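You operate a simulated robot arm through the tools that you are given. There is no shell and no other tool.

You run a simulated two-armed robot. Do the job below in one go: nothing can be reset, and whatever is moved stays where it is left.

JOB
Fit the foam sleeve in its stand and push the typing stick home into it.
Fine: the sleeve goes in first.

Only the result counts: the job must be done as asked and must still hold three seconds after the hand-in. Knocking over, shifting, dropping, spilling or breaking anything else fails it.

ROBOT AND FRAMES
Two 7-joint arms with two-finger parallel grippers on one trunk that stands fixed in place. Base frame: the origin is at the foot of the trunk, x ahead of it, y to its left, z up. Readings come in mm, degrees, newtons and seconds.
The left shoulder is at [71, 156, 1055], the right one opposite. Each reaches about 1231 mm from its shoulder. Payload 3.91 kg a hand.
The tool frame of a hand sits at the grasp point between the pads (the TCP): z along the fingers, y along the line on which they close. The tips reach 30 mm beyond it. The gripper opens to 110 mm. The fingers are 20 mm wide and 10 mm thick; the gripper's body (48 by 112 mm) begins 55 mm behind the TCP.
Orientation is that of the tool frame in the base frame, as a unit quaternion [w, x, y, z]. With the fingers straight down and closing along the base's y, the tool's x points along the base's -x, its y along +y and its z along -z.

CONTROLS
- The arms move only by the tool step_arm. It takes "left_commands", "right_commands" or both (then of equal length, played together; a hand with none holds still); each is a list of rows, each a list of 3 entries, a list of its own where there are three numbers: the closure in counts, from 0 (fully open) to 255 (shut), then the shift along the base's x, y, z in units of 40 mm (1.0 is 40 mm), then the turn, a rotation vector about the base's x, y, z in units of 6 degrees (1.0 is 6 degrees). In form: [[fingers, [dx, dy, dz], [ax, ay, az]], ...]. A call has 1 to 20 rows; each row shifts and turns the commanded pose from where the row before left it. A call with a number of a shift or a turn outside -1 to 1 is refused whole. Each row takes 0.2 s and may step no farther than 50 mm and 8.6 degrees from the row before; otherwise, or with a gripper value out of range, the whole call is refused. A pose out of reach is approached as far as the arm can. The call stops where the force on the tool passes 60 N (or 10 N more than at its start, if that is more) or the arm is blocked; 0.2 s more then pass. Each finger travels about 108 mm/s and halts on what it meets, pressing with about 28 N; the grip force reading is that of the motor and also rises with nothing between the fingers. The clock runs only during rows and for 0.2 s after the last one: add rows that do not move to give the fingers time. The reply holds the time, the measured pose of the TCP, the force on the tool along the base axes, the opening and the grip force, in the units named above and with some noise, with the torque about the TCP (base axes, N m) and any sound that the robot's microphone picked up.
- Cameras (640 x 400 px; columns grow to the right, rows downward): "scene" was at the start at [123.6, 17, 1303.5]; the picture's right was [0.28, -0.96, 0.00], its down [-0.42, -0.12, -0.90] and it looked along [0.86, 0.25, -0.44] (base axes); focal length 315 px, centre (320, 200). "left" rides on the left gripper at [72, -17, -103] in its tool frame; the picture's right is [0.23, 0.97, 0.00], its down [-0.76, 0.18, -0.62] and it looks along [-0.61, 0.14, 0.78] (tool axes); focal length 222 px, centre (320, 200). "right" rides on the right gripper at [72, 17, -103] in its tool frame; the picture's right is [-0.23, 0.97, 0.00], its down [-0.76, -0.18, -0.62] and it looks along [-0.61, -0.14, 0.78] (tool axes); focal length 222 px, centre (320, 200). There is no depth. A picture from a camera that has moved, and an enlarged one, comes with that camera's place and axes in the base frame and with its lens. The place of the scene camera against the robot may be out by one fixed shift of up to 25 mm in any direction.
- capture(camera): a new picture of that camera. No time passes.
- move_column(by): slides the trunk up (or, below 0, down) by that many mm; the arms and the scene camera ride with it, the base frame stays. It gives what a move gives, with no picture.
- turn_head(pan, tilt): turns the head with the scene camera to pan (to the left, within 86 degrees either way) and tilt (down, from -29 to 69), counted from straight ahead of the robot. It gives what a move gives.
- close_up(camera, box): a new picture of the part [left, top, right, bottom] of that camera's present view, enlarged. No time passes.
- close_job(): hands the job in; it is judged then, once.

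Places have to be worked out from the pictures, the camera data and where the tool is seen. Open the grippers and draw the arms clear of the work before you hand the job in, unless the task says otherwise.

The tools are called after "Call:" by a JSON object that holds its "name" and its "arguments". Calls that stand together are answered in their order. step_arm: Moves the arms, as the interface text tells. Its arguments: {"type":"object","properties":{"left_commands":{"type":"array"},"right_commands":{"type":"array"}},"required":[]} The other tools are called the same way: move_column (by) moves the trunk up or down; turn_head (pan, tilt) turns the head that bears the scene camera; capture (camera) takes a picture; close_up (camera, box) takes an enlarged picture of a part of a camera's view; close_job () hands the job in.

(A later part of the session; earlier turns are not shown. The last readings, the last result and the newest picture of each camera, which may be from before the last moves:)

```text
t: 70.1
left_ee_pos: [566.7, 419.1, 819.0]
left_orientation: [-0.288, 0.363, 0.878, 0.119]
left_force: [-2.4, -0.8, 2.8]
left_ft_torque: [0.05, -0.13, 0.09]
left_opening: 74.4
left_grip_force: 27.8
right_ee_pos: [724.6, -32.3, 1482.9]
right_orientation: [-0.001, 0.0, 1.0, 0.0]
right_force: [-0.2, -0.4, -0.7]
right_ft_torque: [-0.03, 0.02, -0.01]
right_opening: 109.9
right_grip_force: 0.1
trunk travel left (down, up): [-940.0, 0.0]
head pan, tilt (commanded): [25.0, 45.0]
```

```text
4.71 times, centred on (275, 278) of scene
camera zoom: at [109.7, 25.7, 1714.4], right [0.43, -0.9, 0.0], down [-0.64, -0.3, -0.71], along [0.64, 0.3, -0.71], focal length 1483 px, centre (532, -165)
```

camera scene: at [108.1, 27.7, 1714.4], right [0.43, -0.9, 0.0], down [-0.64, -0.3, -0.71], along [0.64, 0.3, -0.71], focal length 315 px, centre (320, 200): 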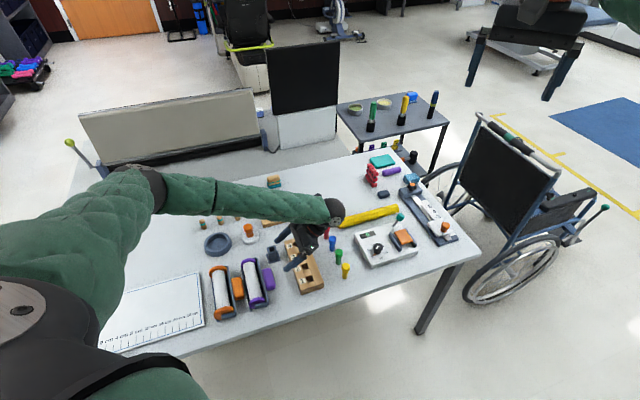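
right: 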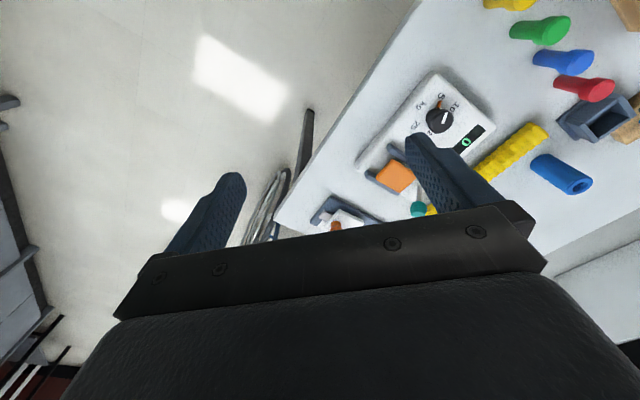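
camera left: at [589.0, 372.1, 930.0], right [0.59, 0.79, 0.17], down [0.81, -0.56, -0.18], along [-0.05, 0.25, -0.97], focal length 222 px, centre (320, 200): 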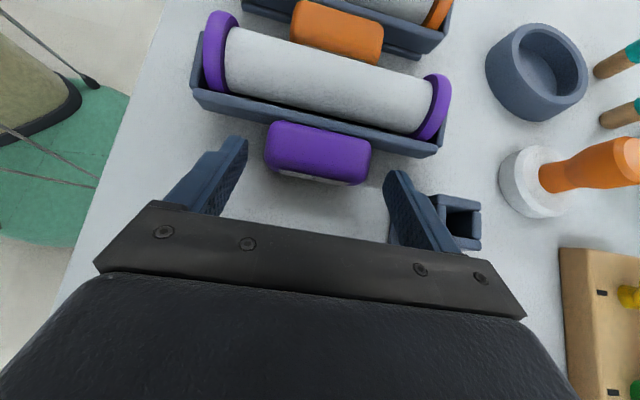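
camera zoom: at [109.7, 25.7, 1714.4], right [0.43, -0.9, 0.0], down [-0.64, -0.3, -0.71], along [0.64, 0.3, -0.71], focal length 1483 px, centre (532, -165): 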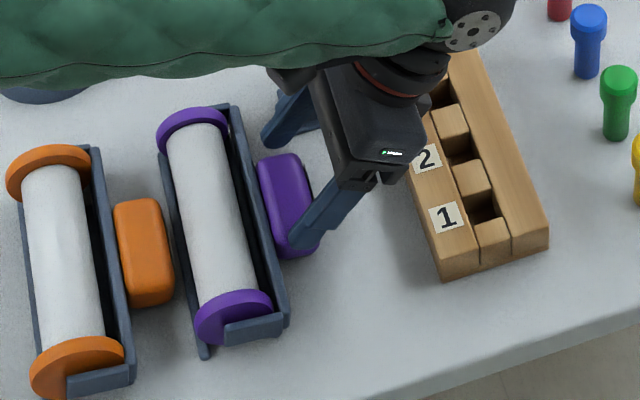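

The block did not follow: the fingers slid up its ends, so my 4 mm lift was probably working against a fixed hinge axis. I open, return to the gripping pose (3 mm deeper), and will retry following the pure arc with no lift.

Call:
{"name": "step_arm", "arguments": {"left_commands": [[38, [0, 0, 0], [0, 0, 0]], [38, [0, 0, 0], [0, 0, 0]], [38, [0.0456, -0.0456, -0.2065], [0.801, 0.801, 0]], [38, [0.0278, -0.0278, -0.2125], [0.801, 0.801, 0]], [38, [-0.04, 0.04, -0.145], [0, 0, 0]], [38, [0, 0, 0], [0, 0, 0]]]}}

Call:
{"name": "close_up", "arguments": {"camera": "left", "box": [180, 40, 460, 240]}}

Call:
{"name": "close_up", "arguments": {"camera": "scene", "box": [225, 235, 325, 320]}}

```text
t: 71.5
left_ee_pos: [567.1, 417.1, 796.4]
left_orientation: [-0.39, 0.347, 0.837, 0.161]
left_force: [-0.3, -0.1, -0.5]
left_ft_torque: [-0.01, -0.02, 0.01]
left_opening: 93.5
left_grip_force: 0.0
right_ee_pos: [725.3, -33.5, 1483.2]
right_orientation: [-0.001, 0.0, 1.0, 0.0]
right_force: [-0.4, -0.3, -0.1]
right_ft_torque: [0.02, -0.02, 0.01]
right_opening: 109.9
right_grip_force: 0.0
trunk travel left (down, up): [-940.0, 0.0]
head pan, tilt (commanded): [25.0, 45.0]
```

```text
2.00 times, centred on (320, 140) of left
camera zoom: at [579.6, 383.2, 918.2], right [0.59, 0.79, 0.17], down [0.81, -0.56, -0.18], along [-0.05, 0.25, -0.97], focal length 444 px, centre (320, 320)
```

zoom: 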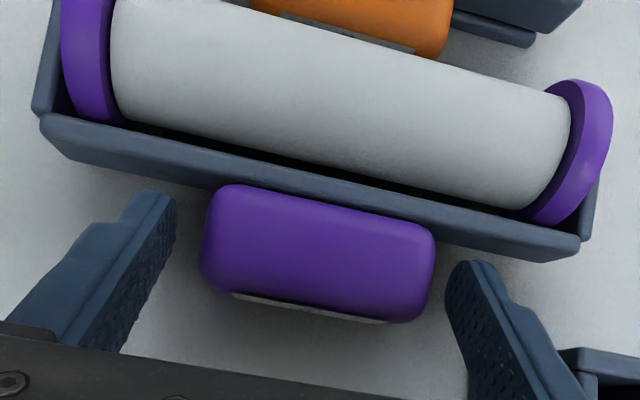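

```text
4.71 times, centred on (275, 278) of scene
camera zoom: at [108.8, 26.2, 1714.4], right [0.43, -0.9, 0.0], down [-0.64, -0.3, -0.71], along [0.64, 0.3, -0.71], focal length 1483 px, centre (532, -165)
```

zoom: 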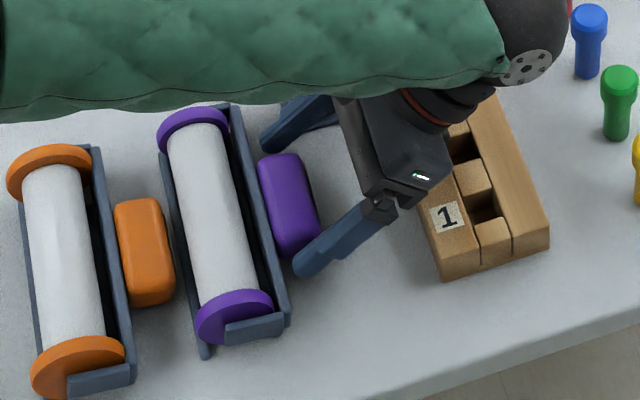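

I close again and turn only 3.4° along the pure arc to read the forces.

Call:
{"name": "step_arm", "arguments": {"left_commands": [[80, [0, 0, 0], [0, 0, 0]], [255, [0, 0, 0], [0, 0, 0]], [255, [0, 0, 0], [0, 0, 0]], [255, [0, 0, 0], [0, 0, 0]], [255, [-0.0092, 0.0092, 0.104], [-0.4007, -0.4007, 0]]]}}

Call:
{"name": "close_up", "arguments": {"camera": "left", "box": [180, 40, 460, 240]}}

Call:
{"name": "close_up", "arguments": {"camera": "scene", "box": [250, 255, 300, 315]}}

```text
t: 72.7
left_ee_pos: [567.2, 418.9, 802.1]
left_orientation: [-0.366, 0.351, 0.848, 0.152]
left_force: [-0.8, -0.6, -1.9]
left_ft_torque: [-0.1, -0.09, 0.03]
left_opening: 74.8
left_grip_force: 28.2
right_ee_pos: [724.4, -32.3, 1484.9]
right_orientation: [0.001, 0.001, 1.0, 0.0]
right_force: [-0.6, 0.4, -0.6]
right_ft_torque: [0.02, -0.03, 0.02]
right_opening: 110.0
right_grip_force: 0.0
trunk travel left (down, up): [-940.0, 0.0]
head pan, tilt (commanded): [25.0, 45.0]
```

```text
2.00 times, centred on (320, 140) of left
camera zoom: at [573.7, 389.4, 924.8], right [0.58, 0.8, 0.16], down [0.82, -0.56, -0.12], along [-0.01, 0.21, -0.98], focal length 444 px, centre (320, 320)
```

zoom: 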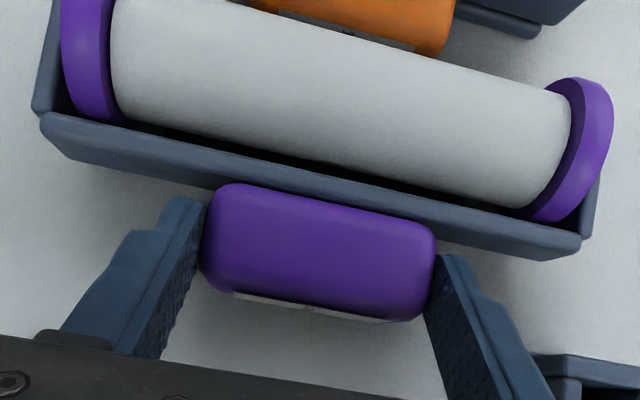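

```text
6.67 times, centred on (275, 285) of scene
camera zoom: at [108.3, 27.1, 1714.4], right [0.43, -0.9, 0.0], down [-0.64, -0.3, -0.71], along [0.64, 0.3, -0.71], focal length 2101 px, centre (620, -367)
```

zoom: 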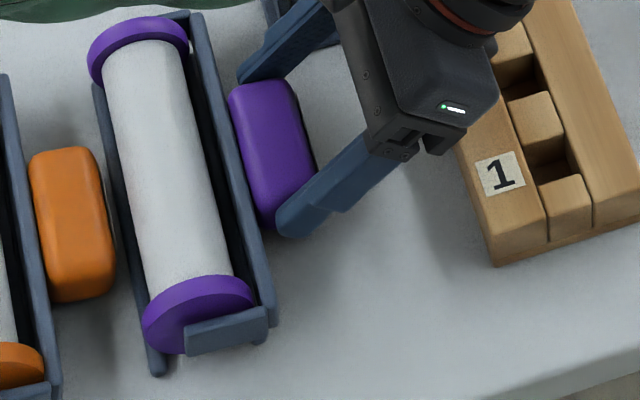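

The view of the tool from the hand looks unchanged after the turn and the block rose slightly in the scene view, so it may now be following. I turn another ~7° along the arc and measure the bracket.

Call:
{"name": "step_arm", "arguments": {"left_commands": [[255, [-0.0138, 0.0138, 0.1025], [-0.4007, -0.4007, 0]], [255, [-0.018, 0.018, 0.1], [-0.4007, -0.4007, 0]]]}}

Call:
{"name": "close_up", "arguments": {"camera": "left", "box": [180, 40, 460, 240]}}

Call:
{"name": "close_up", "arguments": {"camera": "scene", "box": [250, 255, 300, 315]}}

```text
t: 73.3
left_ee_pos: [566.5, 419.9, 809.2]
left_orientation: [-0.314, 0.36, 0.869, 0.131]
left_force: [0.1, 0.1, -2.4]
left_ft_torque: [-0.07, -0.08, 0.03]
left_opening: 74.6
left_grip_force: 28.0
right_ee_pos: [724.1, -32.0, 1482.7]
right_orientation: [0.0, 0.0, 1.0, 0.0]
right_force: [0.0, 0.6, 0.3]
right_ft_torque: [-0.02, 0.0, -0.06]
right_opening: 110.0
right_grip_force: 0.0
trunk travel left (down, up): [-940.0, 0.0]
head pan, tilt (commanded): [25.0, 45.0]
```

```text
2.00 times, centred on (320, 140) of left
camera zoom: at [561.7, 401.1, 934.6], right [0.57, 0.81, 0.15], down [0.82, -0.57, -0.01], along [0.08, 0.12, -0.99], focal length 444 px, centre (320, 320)
```

zoom: 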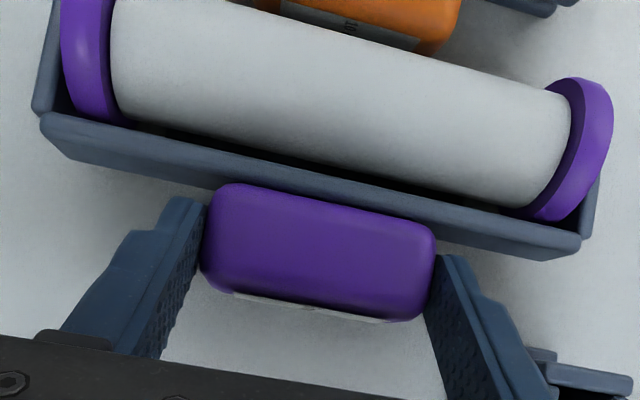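

```text
6.67 times, centred on (275, 285) of scene
camera zoom: at [108.1, 27.1, 1714.4], right [0.43, -0.9, 0.0], down [-0.64, -0.3, -0.71], along [0.64, 0.3, -0.71], focal length 2101 px, centre (620, -367)
```

zoom: 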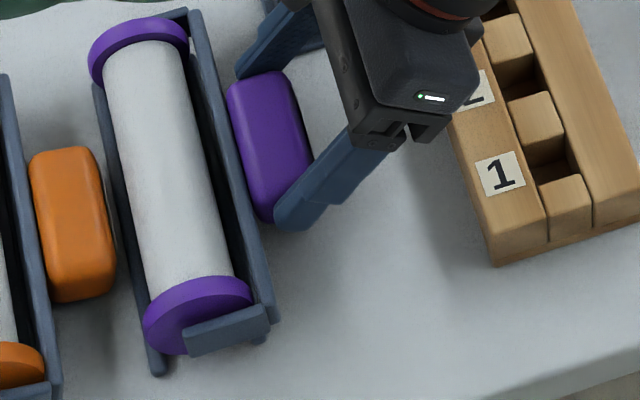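

It is following now: the tool stays fixed in the hand's view while the bracket turns, with only ~2 N load. I continue the arc by another 27°.

Call:
{"name": "step_arm", "arguments": {"left_commands": [[255, [-0.0483, 0.0483, 0.197], [-0.801, -0.801, 0]], [255, [-0.0645, 0.0645, 0.188], [-0.801, -0.801, 0]], [255, [-0.0797, 0.0797, 0.176], [-0.801, -0.801, 0]], [255, [-0.0939, 0.0939, 0.161], [-0.801, -0.801, 0]]]}}

Call:
{"name": "close_up", "arguments": {"camera": "left", "box": [180, 40, 460, 240]}}

Call:
{"name": "close_up", "arguments": {"camera": "scene", "box": [240, 245, 300, 315]}}

```text
t: 74.3
left_ee_pos: [554.8, 431.4, 837.6]
left_orientation: [-0.1, 0.381, 0.918, 0.041]
left_force: [-1.5, 2.2, -1.3]
left_ft_torque: [0.13, -0.03, 0.13]
left_opening: 74.7
left_grip_force: 27.7
right_ee_pos: [722.7, -31.6, 1483.8]
right_orientation: [0.001, 0.001, 1.0, 0.0]
right_force: [0.2, -0.1, 0.6]
right_ft_torque: [-0.02, -0.02, 0.01]
right_opening: 109.9
right_grip_force: 0.1
trunk travel left (down, up): [-940.0, 0.0]
head pan, tilt (commanded): [25.0, 45.0]
```

```text
2.00 times, centred on (320, 140) of left
camera zoom: at [508.6, 454.3, 954.3], right [0.53, 0.85, 0.05], down [0.75, -0.49, 0.45], along [0.4, -0.2, -0.89], focal length 444 px, centre (320, 320)
```

zoom: 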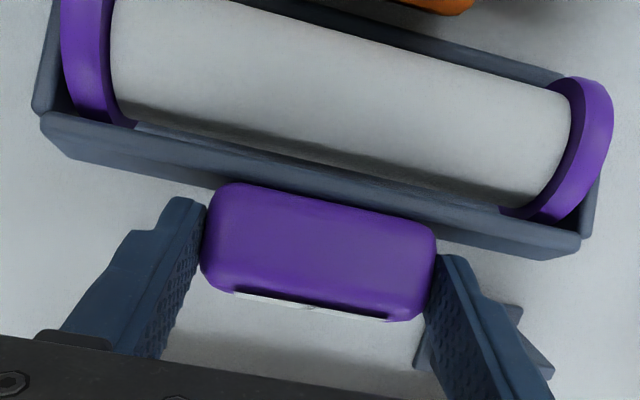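

```text
5.71 times, centred on (270, 280) of scene
camera zoom: at [107.1, 27.6, 1714.5], right [0.43, -0.9, 0.0], down [-0.64, -0.3, -0.71], along [0.64, 0.3, -0.71], focal length 1801 px, centre (606, -257)
```

zoom: 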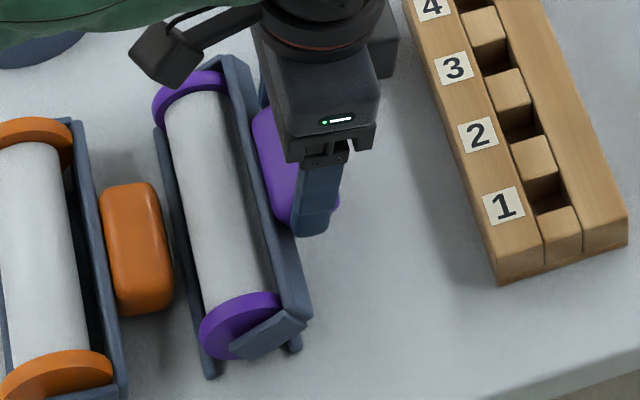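

The tool is turning properly in its cradle (both cradle rods are visible and unmoved), with only small forces. I continue the arc.

Call:
{"name": "step_arm", "arguments": {"left_commands": [[255, [-0.1068, 0.1068, 0.144], [-0.801, -0.801, 0]], [255, [-0.1179, 0.1179, 0.1255], [-0.801, -0.801, 0]], [255, [-0.1278, 0.1278, 0.1045], [-0.801, -0.801, 0]], [255, [-0.1356, 0.1356, 0.083], [-0.801, -0.801, 0]]]}}

Call:
{"name": "close_up", "arguments": {"camera": "left", "box": [180, 40, 460, 240]}}

Call:
{"name": "close_up", "arguments": {"camera": "scene", "box": [220, 225, 320, 325]}}

Call:
{"name": "capture", "arguments": {"camera": "scene"}}

```text
t: 75.3
left_ee_pos: [534.0, 450.1, 855.2]
left_orientation: [0.119, 0.38, 0.916, -0.05]
left_force: [-0.2, 0.2, -2.1]
left_ft_torque: [-0.01, -0.01, 0.02]
left_opening: 74.8
left_grip_force: 28.4
right_ee_pos: [722.3, -32.7, 1484.4]
right_orientation: [0.001, 0.001, 1.0, -0.001]
right_force: [0.3, -0.9, 0.5]
right_ft_torque: [0.01, -0.01, 0.02]
right_opening: 110.1
right_grip_force: 0.1
trunk travel left (down, up): [-940.0, 0.0]
head pan, tilt (commanded): [25.0, 45.0]
```

```text
2.00 times, centred on (320, 140) of left
camera zoom: at [455.0, 507.5, 937.3], right [0.53, 0.84, -0.06], down [0.53, -0.28, 0.8], along [0.66, -0.46, -0.6], focal length 444 px, centre (320, 320)
```

zoom: 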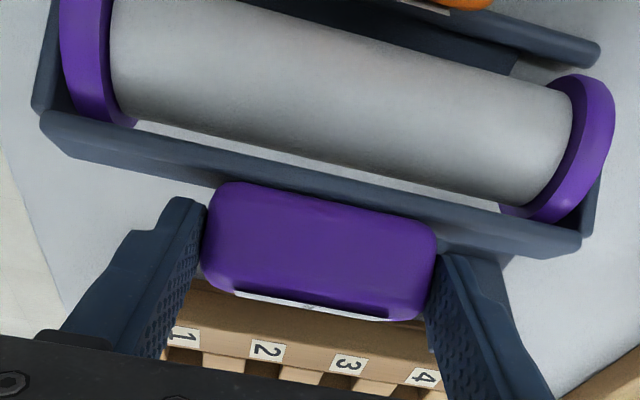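

```text
4.00 times, centred on (270, 275) of scene
camera zoom: at [107.6, 27.2, 1714.4], right [0.43, -0.9, 0.0], down [-0.64, -0.3, -0.71], along [0.64, 0.3, -0.71], focal length 1261 px, centre (520, -100)
```

zoom: 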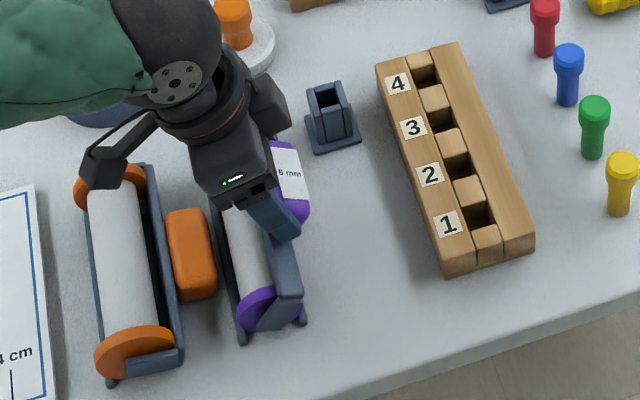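

```text
taken
camera scene: at [107.6, 27.2, 1714.4], right [0.43, -0.9, 0.0], down [-0.64, -0.3, -0.71], along [0.64, 0.3, -0.71], focal length 315 px, centre (320, 200)
```

scene: 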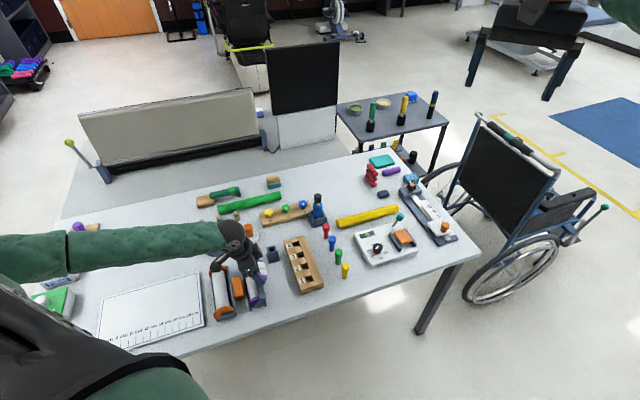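

Half-way: the "6 mm" label is coming into view and everything else is untouched. I continue with the next 20°.

Call:
{"name": "step_arm", "arguments": {"left_commands": [[255, [-0.1414, 0.1414, 0.059], [-0.801, -0.801, 0]], [255, [-0.1455, 0.1455, 0.035], [-0.801, -0.801, 0]], [255, [-0.1474, 0.1474, 0.011], [-0.801, -0.801, 0]]]}}

Call:
{"name": "close_up", "arguments": {"camera": "scene", "box": [200, 215, 320, 325]}}

Call:
{"name": "capture", "arguments": {"camera": "left"}}

```text
t: 76.1
left_ee_pos: [517.7, 468.0, 859.6]
left_orientation: [0.279, 0.365, 0.881, -0.115]
left_force: [-0.2, -0.1, -1.7]
left_ft_torque: [0.06, -0.01, -0.01]
left_opening: 74.8
left_grip_force: 28.3
right_ee_pos: [724.5, -32.9, 1481.4]
right_orientation: [0.0, 0.001, 1.0, 0.0]
right_force: [0.6, 0.1, -0.5]
right_ft_torque: [0.03, 0.02, 0.0]
right_opening: 110.0
right_grip_force: 0.0
trunk travel left (down, up): [-940.0, 0.0]
head pan, tilt (commanded): [25.0, 45.0]
```

```text
3.64 times, centred on (260, 270) of scene
camera zoom: at [109.0, 26.7, 1714.3], right [0.43, -0.9, 0.0], down [-0.64, -0.3, -0.71], along [0.64, 0.3, -0.71], focal length 1146 px, centre (538, -54)
```

zoom: 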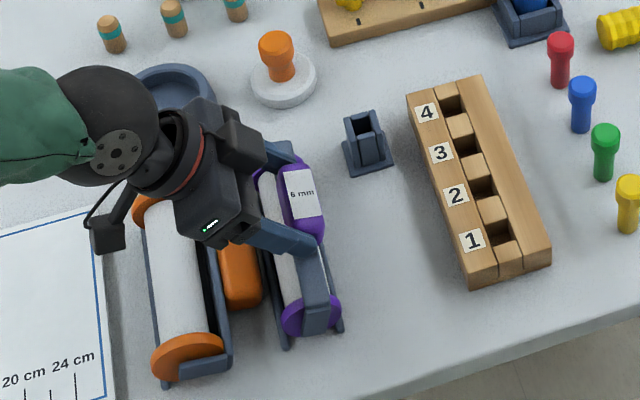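

```text
taken
camera left: at [422.7, 540.6, 903.1], right [0.56, 0.82, -0.13], down [0.31, -0.06, 0.95], along [0.77, -0.57, -0.29], focal length 222 px, centre (320, 200)
```

left: 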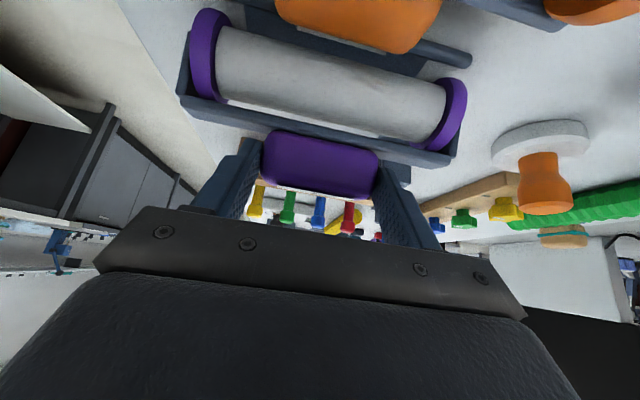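

About 17° remain. I turn another 13.6° and then check the uprightness before the final bit.

Call:
{"name": "step_arm", "arguments": {"left_commands": [[255, [-0.1474, 0.1474, -0.0143], [-0.801, -0.801, 0]], [255, [-0.1449, 0.1449, -0.0388], [-0.801, -0.801, 0]]]}}

Call:
{"name": "close_up", "arguments": {"camera": "scene", "box": [225, 245, 305, 320]}}

Call:
{"name": "capture", "arguments": {"camera": "scene"}}

```text
t: 76.7
left_ee_pos: [505.5, 480.2, 859.1]
left_orientation: [0.382, 0.347, 0.842, -0.157]
left_force: [0.1, 0.1, -1.4]
left_ft_torque: [0.08, 0.02, -0.03]
left_opening: 74.8
left_grip_force: 27.8
right_ee_pos: [723.0, -32.4, 1483.8]
right_orientation: [0.0, 0.0, 1.0, 0.0]
right_force: [0.0, -0.7, 0.8]
right_ft_torque: [-0.01, -0.02, 0.02]
right_opening: 110.1
right_grip_force: 0.0
trunk travel left (down, up): [-940.0, 0.0]
head pan, tilt (commanded): [25.0, 45.0]
```

```text
5.33 times, centred on (265, 282) of scene
camera zoom: at [107.4, 27.1, 1714.4], right [0.43, -0.9, 0.0], down [-0.64, -0.3, -0.71], along [0.64, 0.3, -0.71], focal length 1681 px, centre (613, -240)
```

zoom: 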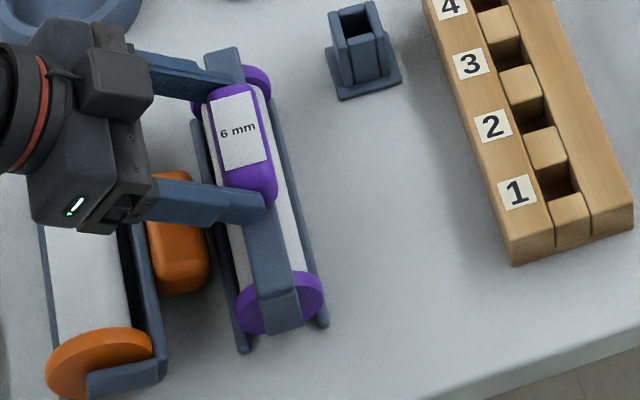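

```text
taken
camera scene: at [107.4, 27.1, 1714.4], right [0.43, -0.9, 0.0], down [-0.64, -0.3, -0.71], along [0.64, 0.3, -0.71], focal length 315 px, centre (320, 200)
```

scene: 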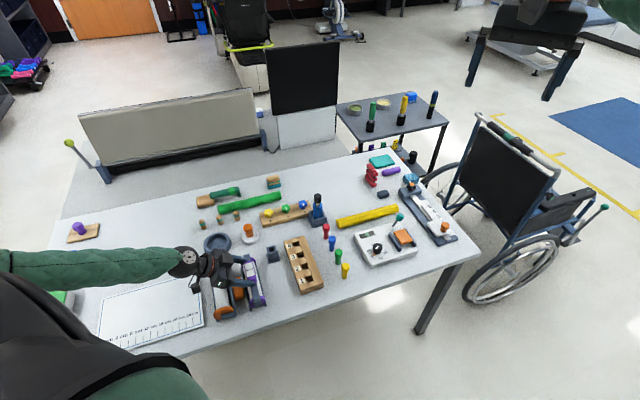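

The label is on top and the tool is within a few degrees of upright. I apply the last 3.4°, then open the fingers and watch whether it holds.

Call:
{"name": "step_arm", "arguments": {"left_commands": [[255, [-0.0711, 0.0711, -0.0285], [-0.4007, -0.4007, 0]], [255, [0, 0, 0], [0, 0, 0]], [200, [0, 0, 0], [0, 0, 0]]]}}

Call:
{"name": "close_up", "arguments": {"camera": "scene", "box": [235, 245, 295, 320]}}

Call:
{"name": "close_up", "arguments": {"camera": "left", "box": [160, 0, 480, 240]}}

```text
t: 77.5
left_ee_pos: [502.9, 481.3, 856.1]
left_orientation: [0.405, 0.343, 0.831, -0.168]
left_force: [0.3, 0.6, -2.5]
left_ft_torque: [0.03, 0.03, -0.02]
left_opening: 74.6
left_grip_force: 28.1
right_ee_pos: [725.1, -33.0, 1484.6]
right_orientation: [-0.001, 0.0, 1.0, 0.0]
right_force: [0.0, -0.8, 0.0]
right_ft_torque: [-0.02, -0.01, 0.01]
right_opening: 109.8
right_grip_force: 0.0
trunk travel left (down, up): [-940.0, 0.0]
head pan, tilt (commanded): [25.0, 45.0]
```

```text
5.33 times, centred on (265, 282) of scene
camera zoom: at [109.5, 26.5, 1714.3], right [0.43, -0.9, 0.0], down [-0.64, -0.3, -0.71], along [0.64, 0.3, -0.71], focal length 1681 px, centre (613, -240)
```

zoom: 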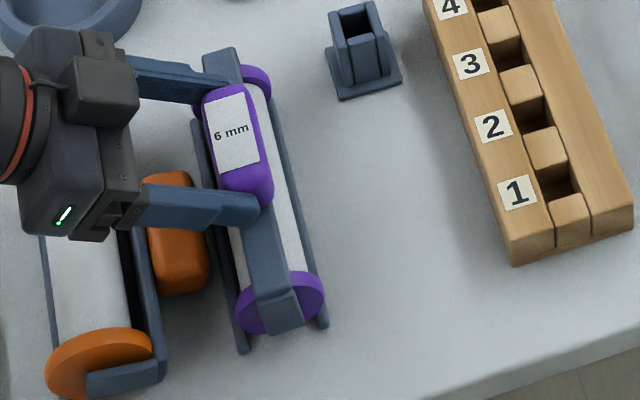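

```text
1.67 times, centred on (320, 120) of left
camera zoom: at [402.2, 560.6, 863.1], right [0.59, 0.79, -0.18], down [0.11, 0.14, 0.98], along [0.8, -0.6, 0.0], focal length 370 px, centre (320, 333)
```

zoom: 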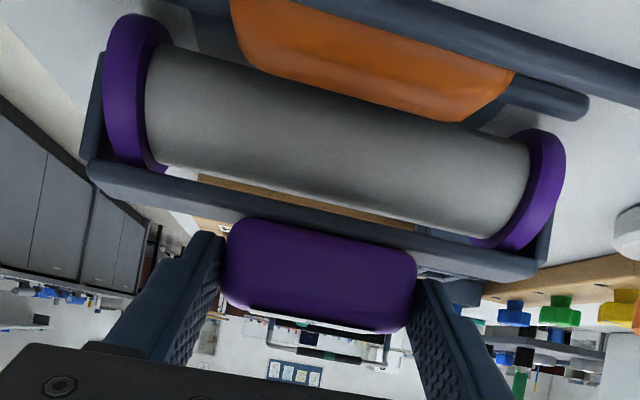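

I check the uprightness precisely from the label's edges at higher magnification before letting go.

Call:
{"name": "close_up", "arguments": {"camera": "scene", "box": [252, 257, 292, 287]}}

Call:
{"name": "close_up", "arguments": {"camera": "scene", "box": [255, 285, 295, 315]}}

```text
13.33 times, centred on (272, 272) of scene
camera zoom: at [109.5, 26.5, 1714.3], right [0.43, -0.9, 0.0], down [-0.64, -0.3, -0.71], along [0.64, 0.3, -0.71], focal length 4203 px, centre (960, -760)
```

zoom: 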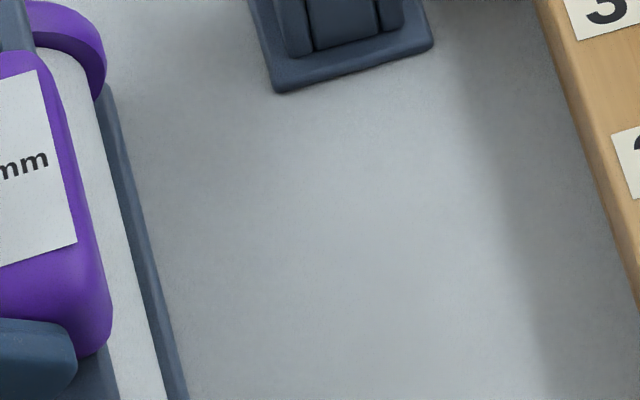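

```text
13.33 times, centred on (275, 300) of scene
camera zoom: at [109.5, 26.5, 1714.3], right [0.43, -0.9, 0.0], down [-0.64, -0.3, -0.71], along [0.64, 0.3, -0.71], focal length 4203 px, centre (920, -1133)
```

zoom: 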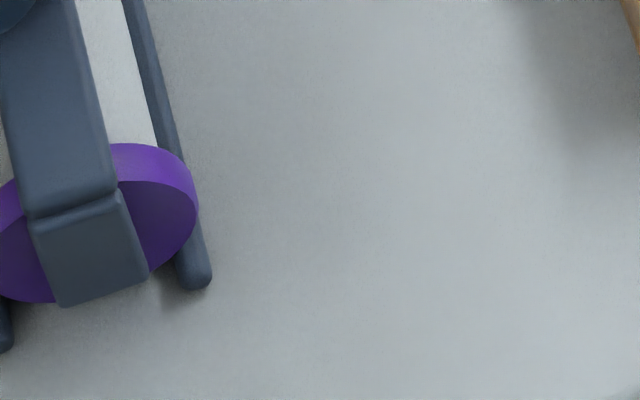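

The bracket edges indicate the tool is within ~2° of upright. I double-check with the label's edges.

Call:
{"name": "close_up", "arguments": {"camera": "scene", "box": [230, 253, 270, 288]}}

Call:
{"name": "close_up", "arguments": {"camera": "scene", "box": [236, 283, 276, 318]}}

```text
11.43 times, centred on (250, 270) of scene
camera zoom: at [109.5, 26.5, 1714.3], right [0.43, -0.9, 0.0], down [-0.64, -0.3, -0.71], along [0.64, 0.3, -0.71], focal length 3602 px, centre (1120, -606)
```

zoom: 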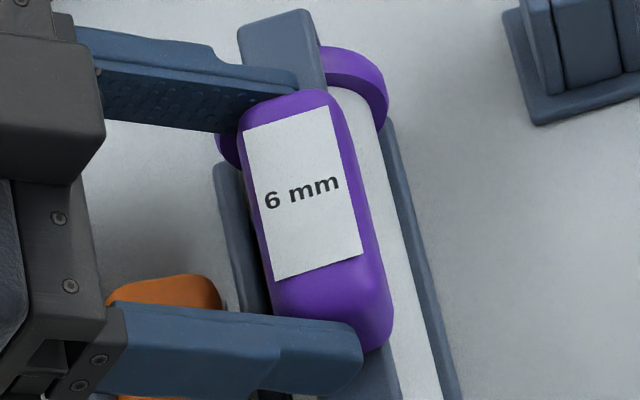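

```text
11.43 times, centred on (256, 300) of scene
camera zoom: at [109.5, 26.5, 1714.3], right [0.43, -0.9, 0.0], down [-0.64, -0.3, -0.71], along [0.64, 0.3, -0.71], focal length 3602 px, centre (1051, -949)
```

zoom: 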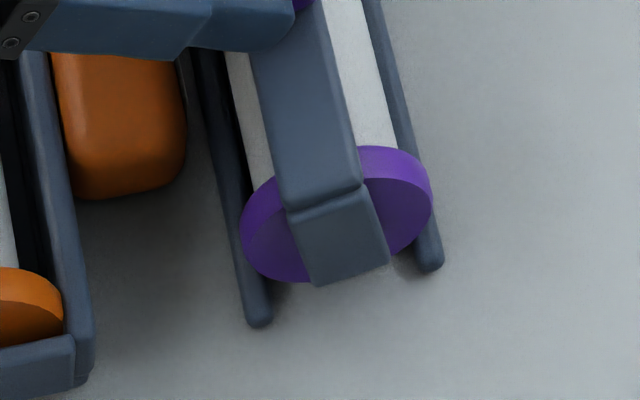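

Both measures say it is over-rotated by about 2°, so I turn back 2° and then open the fingers.

Call:
{"name": "step_arm", "arguments": {"left_commands": [[255, [0.0417, -0.0417, 0.0175], [0.2357, 0.2357, 0]], [255, [0, 0, 0], [0, 0, 0]], [60, [0, 0, 0], [0, 0, 0]], [38, [0, 0, 0], [0, 0, 0]]]}}

Call:
{"name": "close_up", "arguments": {"camera": "scene", "box": [230, 253, 270, 288]}}

Call:
{"name": "close_up", "arguments": {"camera": "scene", "box": [236, 283, 276, 318]}}

```text
t: 78.5
left_ee_pos: [505.1, 481.5, 857.7]
left_orientation: [0.391, 0.346, 0.837, -0.162]
left_force: [0.7, -0.8, -0.5]
left_ft_torque: [0.02, -0.02, -0.01]
left_opening: 93.9
left_grip_force: 0.1
right_ee_pos: [724.8, -33.0, 1482.6]
right_orientation: [-0.001, 0.0, 1.0, 0.0]
right_force: [-0.6, 0.4, 0.0]
right_ft_torque: [-0.01, 0.0, 0.02]
right_opening: 109.8
right_grip_force: 0.1
trunk travel left (down, up): [-940.0, 0.0]
head pan, tilt (commanded): [25.0, 45.0]
```

```text
11.43 times, centred on (250, 270) of scene
camera zoom: at [109.3, 26.6, 1714.3], right [0.43, -0.9, 0.0], down [-0.64, -0.3, -0.71], along [0.64, 0.3, -0.71], focal length 3602 px, centre (1120, -606)
```

zoom: 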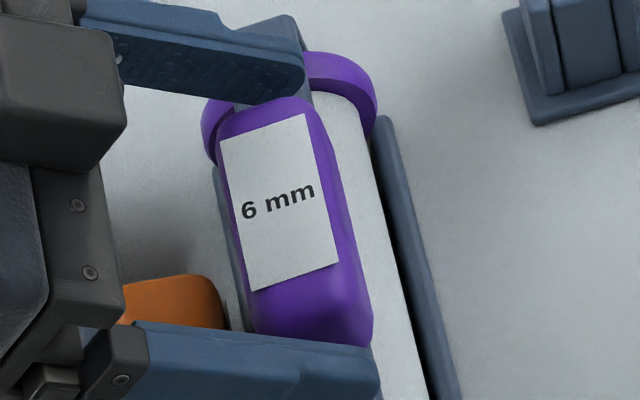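

```text
11.43 times, centred on (256, 300) of scene
camera zoom: at [109.3, 26.6, 1714.3], right [0.43, -0.9, 0.0], down [-0.64, -0.3, -0.71], along [0.64, 0.3, -0.71], focal length 3602 px, centre (1051, -949)
```

zoom: 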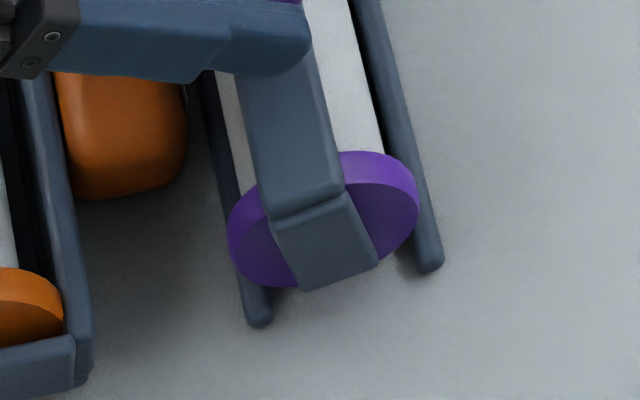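

After release the tool rolled slightly toward −n; it evidently rolls freely until it meets its rod. I let a moment pass to see whether it has settled.

Call:
{"name": "step_arm", "arguments": {"left_commands": [[38, [0, 0, 0], [0, 0, 0]], [38, [0, 0, 0], [0, 0, 0]]]}}

Call:
{"name": "close_up", "arguments": {"camera": "scene", "box": [230, 253, 270, 288]}}

Call:
{"name": "close_up", "arguments": {"camera": "scene", "box": [236, 283, 276, 318]}}

```text
t: 79.1
left_ee_pos: [505.4, 480.5, 857.5]
left_orientation: [0.391, 0.346, 0.837, -0.162]
left_force: [-0.2, 0.4, 0.0]
left_ft_torque: [-0.05, 0.03, 0.0]
left_opening: 93.5
left_grip_force: 0.2
right_ee_pos: [725.3, -32.3, 1483.3]
right_orientation: [0.0, 0.0, 1.0, 0.0]
right_force: [0.6, 0.1, -1.2]
right_ft_torque: [-0.01, -0.02, -0.03]
right_opening: 110.0
right_grip_force: 0.1
trunk travel left (down, up): [-940.0, 0.0]
head pan, tilt (commanded): [25.0, 45.0]
```

```text
11.43 times, centred on (250, 270) of scene
camera zoom: at [109.0, 26.6, 1714.4], right [0.43, -0.9, 0.0], down [-0.64, -0.3, -0.71], along [0.64, 0.3, -0.71], focal length 3602 px, centre (1120, -606)
```

zoom: 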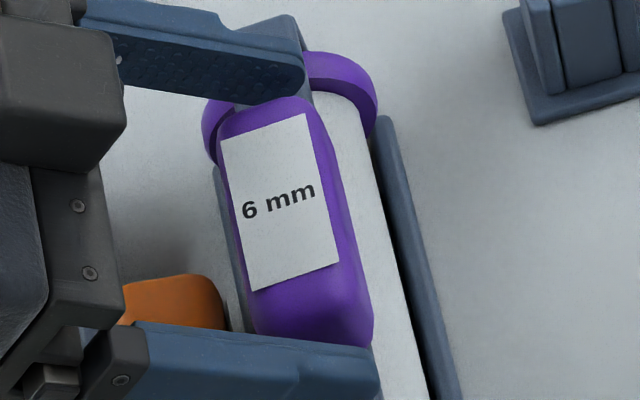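

```text
11.43 times, centred on (256, 300) of scene
camera zoom: at [109.0, 26.6, 1714.4], right [0.43, -0.9, 0.0], down [-0.64, -0.3, -0.71], along [0.64, 0.3, -0.71], focal length 3602 px, centre (1051, -949)
```

zoom: 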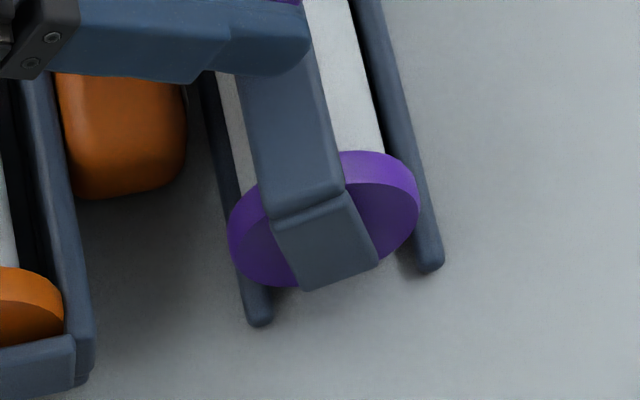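

It has settled in its cradle, leaning about 4° toward −n; gripping had pulled it ~3 mm off its seat before. I regrip and turn it 4° back toward vertical around its seated axis, then release again.

Call:
{"name": "step_arm", "arguments": {"left_commands": [[80, [0, 0, 0], [0, 0, 0]], [255, [0, 0, 0], [0, 0, 0]], [255, [0, 0, 0], [0, 0, 0]], [255, [0.0843, -0.0843, 0.029], [0.471, 0.471, 0]], [255, [0, 0, 0], [0, 0, 0]], [60, [0, 0, 0], [0, 0, 0]], [38, [0, 0, 0], [0, 0, 0]], [38, [0, 0, 0], [0, 0, 0]]]}}

Call:
{"name": "close_up", "arguments": {"camera": "scene", "box": [230, 253, 270, 288]}}

Call:
{"name": "close_up", "arguments": {"camera": "scene", "box": [236, 283, 276, 318]}}

```text
t: 80.9
left_ee_pos: [509.0, 478.6, 859.3]
left_orientation: [0.362, 0.351, 0.851, -0.15]
left_force: [0.0, -0.9, 0.2]
left_ft_torque: [-0.01, 0.0, 0.0]
left_opening: 93.5
left_grip_force: 0.0
right_ee_pos: [724.4, -31.1, 1482.3]
right_orientation: [0.0, 0.0, 1.0, 0.0]
right_force: [0.5, -0.1, 0.0]
right_ft_torque: [0.02, -0.01, 0.06]
right_opening: 110.1
right_grip_force: 0.0
trunk travel left (down, up): [-940.0, 0.0]
head pan, tilt (commanded): [25.0, 45.0]
```

```text
11.43 times, centred on (250, 270) of scene
camera zoom: at [108.2, 26.8, 1714.4], right [0.43, -0.9, 0.0], down [-0.64, -0.3, -0.71], along [0.64, 0.3, -0.71], focal length 3602 px, centre (1120, -606)
```

zoom: 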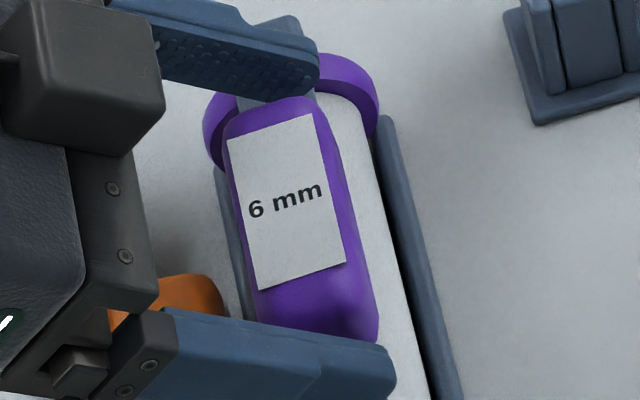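

```text
11.43 times, centred on (256, 300) of scene
camera zoom: at [108.2, 26.8, 1714.4], right [0.43, -0.9, 0.0], down [-0.64, -0.3, -0.71], along [0.64, 0.3, -0.71], focal length 3602 px, centre (1051, -949)
```

zoom: 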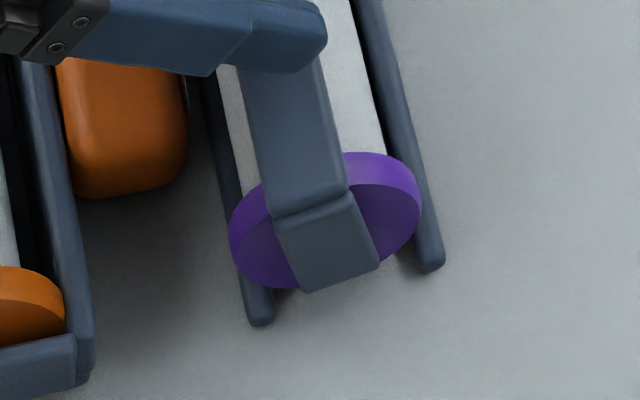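

It improved only about half as much as commanded (lean now ≈ 4–5°). I repeat with a 6° turn.

Call:
{"name": "step_arm", "arguments": {"left_commands": [[80, [0, 0, 0], [0, 0, 0]], [255, [0, 0, 0], [0, 0, 0]], [255, [0, 0, 0], [0, 0, 0]], [255, [0.065, -0.065, 0.015], [0.354, 0.354, 0]], [255, [0.065, -0.065, 0.015], [0.354, 0.354, 0]], [255, [0, 0, 0], [0, 0, 0]], [60, [0, 0, 0], [0, 0, 0]], [38, [0, 0, 0], [0, 0, 0]], [38, [0, 0, 0], [0, 0, 0]]]}}

Call:
{"name": "close_up", "arguments": {"camera": "scene", "box": [230, 253, 270, 288]}}

Call:
{"name": "close_up", "arguments": {"camera": "scene", "box": [236, 283, 276, 318]}}

```text
t: 82.9
left_ee_pos: [513.6, 473.1, 859.5]
left_orientation: [0.317, 0.359, 0.868, -0.131]
left_force: [0.0, -0.1, -0.9]
left_ft_torque: [0.01, -0.01, -0.01]
left_opening: 93.6
left_grip_force: 0.1
right_ee_pos: [723.4, -33.1, 1482.9]
right_orientation: [0.0, 0.001, 1.0, 0.001]
right_force: [0.4, -0.9, 0.3]
right_ft_torque: [-0.01, -0.01, 0.01]
right_opening: 109.9
right_grip_force: 0.0
trunk travel left (down, up): [-940.0, 0.0]
head pan, tilt (commanded): [25.0, 45.0]
```

```text
11.43 times, centred on (250, 270) of scene
camera zoom: at [108.5, 26.7, 1714.4], right [0.43, -0.9, 0.0], down [-0.64, -0.3, -0.71], along [0.64, 0.3, -0.71], focal length 3602 px, centre (1120, -606)
```

zoom: 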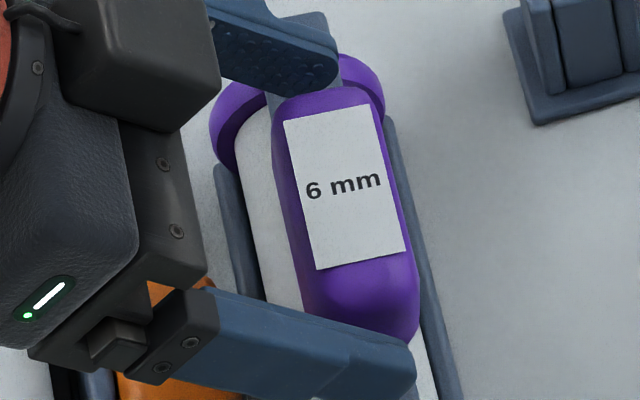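

```text
11.43 times, centred on (256, 300) of scene
camera zoom: at [108.5, 26.7, 1714.4], right [0.43, -0.9, 0.0], down [-0.64, -0.3, -0.71], along [0.64, 0.3, -0.71], focal length 3602 px, centre (1051, -949)
```

zoom: 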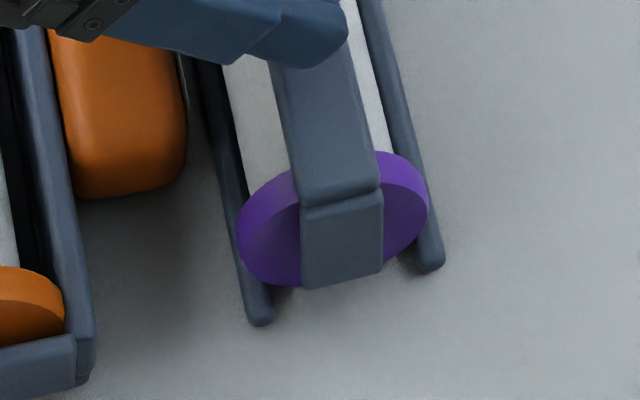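

It now leans about +8° the other way. I check at once whether it is still moving.

Call:
{"name": "step_arm", "arguments": {"left_commands": [[38, [0, 0, 0], [0, 0, 0]], [38, [0, 0, 0], [0, 0, 0]]]}}

Call:
{"name": "close_up", "arguments": {"camera": "scene", "box": [230, 253, 270, 288]}}

Call:
{"name": "close_up", "arguments": {"camera": "scene", "box": [236, 283, 276, 318]}}

```text
t: 83.5
left_ee_pos: [513.7, 472.3, 858.4]
left_orientation: [0.317, 0.359, 0.868, -0.131]
left_force: [-0.6, 0.2, -0.6]
left_ft_torque: [-0.02, -0.01, 0.02]
left_opening: 93.8
left_grip_force: 0.1
right_ee_pos: [724.8, -33.1, 1483.2]
right_orientation: [0.001, 0.0, 1.0, -0.001]
right_force: [0.1, 0.5, -0.4]
right_ft_torque: [-0.04, 0.0, 0.03]
right_opening: 110.0
right_grip_force: 0.1
trunk travel left (down, up): [-940.0, 0.0]
head pan, tilt (commanded): [25.0, 45.0]
```

```text
11.43 times, centred on (250, 270) of scene
camera zoom: at [108.6, 26.7, 1714.4], right [0.43, -0.9, 0.0], down [-0.64, -0.3, -0.71], along [0.64, 0.3, -0.71], focal length 3602 px, centre (1120, -606)
```

zoom: 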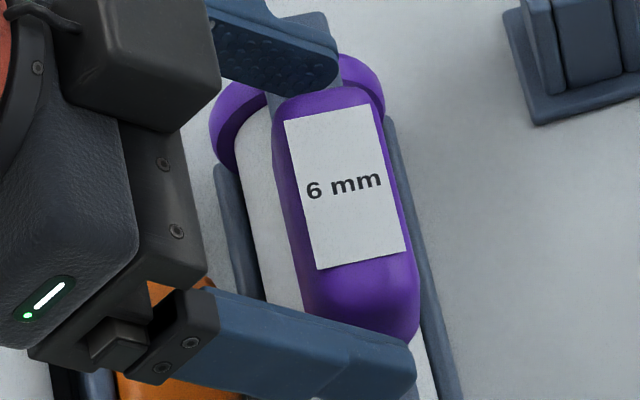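

```text
11.43 times, centred on (256, 300) of scene
camera zoom: at [108.6, 26.7, 1714.4], right [0.43, -0.9, 0.0], down [-0.64, -0.3, -0.71], along [0.64, 0.3, -0.71], focal length 3602 px, centre (1051, -949)
```

zoom: 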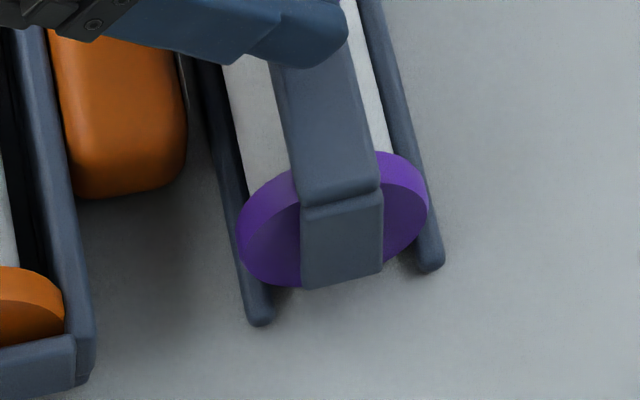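

It is stable there, resting against the right rod. I'll grip it again and turn it back 8° about its present axis, measuring before I release so that it ends near upright while still resting on that rod.

Call:
{"name": "step_arm", "arguments": {"left_commands": [[80, [0, 0, 0], [0, 0, 0]], [255, [0, 0, 0], [0, 0, 0]], [255, [0, 0, 0], [0, 0, 0]], [255, [-0.0854, 0.0854, -0.019], [-0.471, -0.471, 0]], [255, [-0.083, 0.083, -0.0275], [-0.471, -0.471, 0]], [255, [0, 0, 0], [0, 0, 0]]]}}

Call:
{"name": "close_up", "arguments": {"camera": "scene", "box": [230, 253, 270, 288]}}

Call:
{"name": "close_up", "arguments": {"camera": "scene", "box": [236, 283, 276, 318]}}

```text
t: 84.9
left_ee_pos: [506.6, 480.3, 858.1]
left_orientation: [0.376, 0.349, 0.844, -0.157]
left_force: [-4.1, 0.3, 3.8]
left_ft_torque: [-0.39, 0.55, -0.28]
left_opening: 74.7
left_grip_force: 27.7
right_ee_pos: [724.1, -32.6, 1483.6]
right_orientation: [0.0, 0.0, 1.0, 0.0]
right_force: [0.0, -0.4, -0.5]
right_ft_torque: [-0.02, -0.01, 0.03]
right_opening: 109.9
right_grip_force: 0.1
trunk travel left (down, up): [-940.0, 0.0]
head pan, tilt (commanded): [25.0, 45.0]
```

```text
11.43 times, centred on (250, 270) of scene
camera zoom: at [108.8, 26.3, 1714.4], right [0.43, -0.9, 0.0], down [-0.64, -0.3, -0.71], along [0.64, 0.3, -0.71], focal length 3602 px, centre (1120, -606)
```

zoom: 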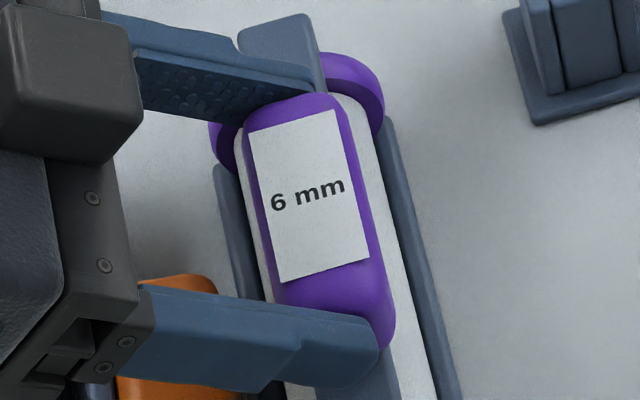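

```text
11.43 times, centred on (256, 300) of scene
camera zoom: at [108.8, 26.3, 1714.4], right [0.43, -0.9, 0.0], down [-0.64, -0.3, -0.71], along [0.64, 0.3, -0.71], focal length 3602 px, centre (1051, -949)
```

zoom: 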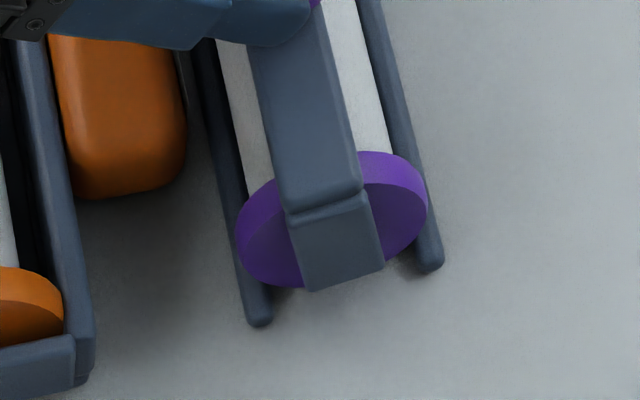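

It is now within half a degree of upright and lightly pressed on the right rod. I give it 2° toward that rod so it stays resting there, then release gently.

Call:
{"name": "step_arm", "arguments": {"left_commands": [[255, [0.042, -0.042, 0.0165], [0.2357, 0.2357, 0]], [255, [0, 0, 0], [0, 0, 0]], [78, [0, 0, 0], [0, 0, 0]], [70, [0, 0, 0], [0, 0, 0]], [60, [0, 0, 0], [0, 0, 0]], [40, [0, 0, 0], [0, 0, 0]]]}}

Call:
{"name": "close_up", "arguments": {"camera": "scene", "box": [230, 253, 270, 288]}}

Call:
{"name": "close_up", "arguments": {"camera": "scene", "box": [236, 283, 276, 318]}}

```text
t: 86.3
left_ee_pos: [508.9, 478.3, 857.8]
left_orientation: [0.361, 0.352, 0.851, -0.149]
left_force: [0.0, -0.1, 0.4]
left_ft_torque: [0.04, -0.02, -0.01]
left_opening: 92.6
left_grip_force: 0.0
right_ee_pos: [723.9, -31.9, 1483.5]
right_orientation: [0.001, 0.0, 1.0, -0.001]
right_force: [-0.4, -0.6, -0.2]
right_ft_torque: [0.03, -0.02, 0.02]
right_opening: 110.2
right_grip_force: 0.0
trunk travel left (down, up): [-940.0, 0.0]
head pan, tilt (commanded): [25.0, 45.0]
```

```text
11.43 times, centred on (250, 270) of scene
camera zoom: at [108.6, 26.7, 1714.4], right [0.43, -0.9, 0.0], down [-0.64, -0.3, -0.71], along [0.64, 0.3, -0.71], focal length 3602 px, centre (1120, -606)
```

zoom: 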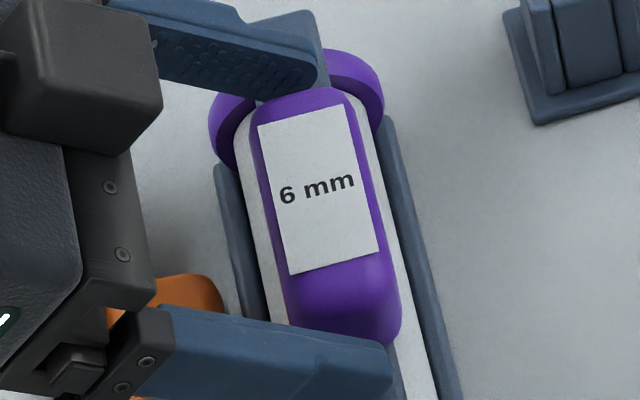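

```text
11.43 times, centred on (256, 300) of scene
camera zoom: at [108.6, 26.7, 1714.4], right [0.43, -0.9, 0.0], down [-0.64, -0.3, -0.71], along [0.64, 0.3, -0.71], focal length 3602 px, centre (1051, -949)
```

zoom: 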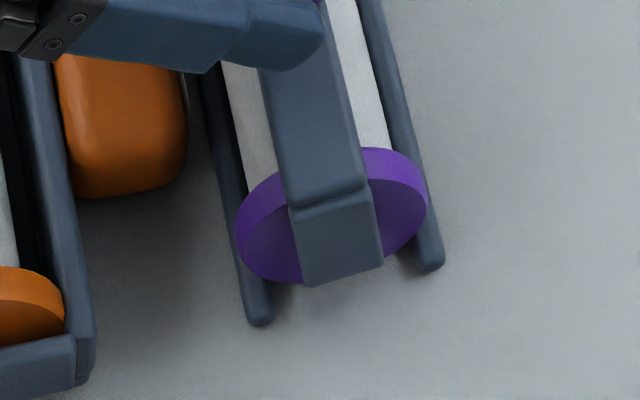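

It holds with only ~2.4° of lean, resting on the rod. I wait briefly to confirm, then withdraw the hand along its own axis.

Call:
{"name": "step_arm", "arguments": {"left_commands": [[38, [0, 0, 0], [0, 0, 0]], [38, [0, 0, 0], [0, 0, 0]], [38, [-0.19, 0.19, 0.26], [0, 0, 0]], [38, [-0.25, 0.25, 0.34], [0, 0, 0]], [38, [-0.25, 0.25, 0.34], [0, 0, 0]], [38, [-0.25, 0.25, 0.34], [0, 0, 0]], [38, [0, 0, 0.5], [0, 0, 0]], [38, [0, 0, 0], [0, 0, 0]]]}}

Call:
{"name": "capture", "arguments": {"camera": "scene"}}

Call:
{"name": "close_up", "arguments": {"camera": "scene", "box": [225, 250, 285, 315]}}

```text
t: 88.1
left_ee_pos: [472.1, 513.0, 930.2]
left_orientation: [0.362, 0.351, 0.85, -0.15]
left_force: [-0.4, -0.3, -0.2]
left_ft_torque: [0.01, 0.04, 0.02]
left_opening: 93.2
left_grip_force: 0.1
right_ee_pos: [725.3, -32.9, 1484.2]
right_orientation: [-0.001, 0.0, 1.0, 0.001]
right_force: [0.8, 1.0, -0.2]
right_ft_torque: [0.01, -0.01, 0.01]
right_opening: 109.9
right_grip_force: 0.1
trunk travel left (down, up): [-940.0, 0.0]
head pan, tilt (commanded): [25.0, 45.0]
```

```text
taken
camera scene: at [109.1, 26.9, 1714.3], right [0.43, -0.9, 0.0], down [-0.64, -0.3, -0.71], along [0.64, 0.3, -0.71], focal length 315 px, centre (320, 200)
```

scene: 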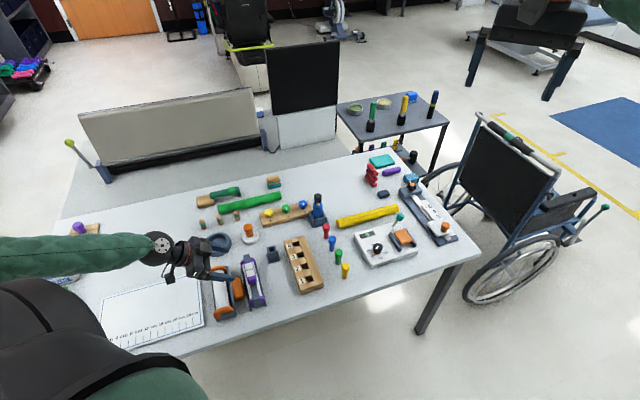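

```text
6.15 times, centred on (255, 282) of scene
camera zoom: at [109.1, 26.9, 1714.3], right [0.43, -0.9, 0.0], down [-0.64, -0.3, -0.71], along [0.64, 0.3, -0.71], focal length 1940 px, centre (720, -308)
```

zoom: 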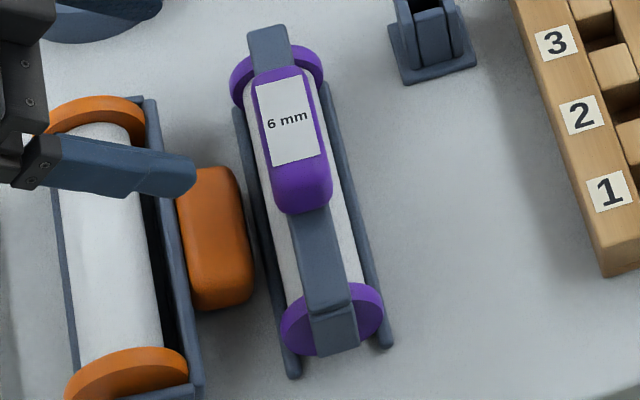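

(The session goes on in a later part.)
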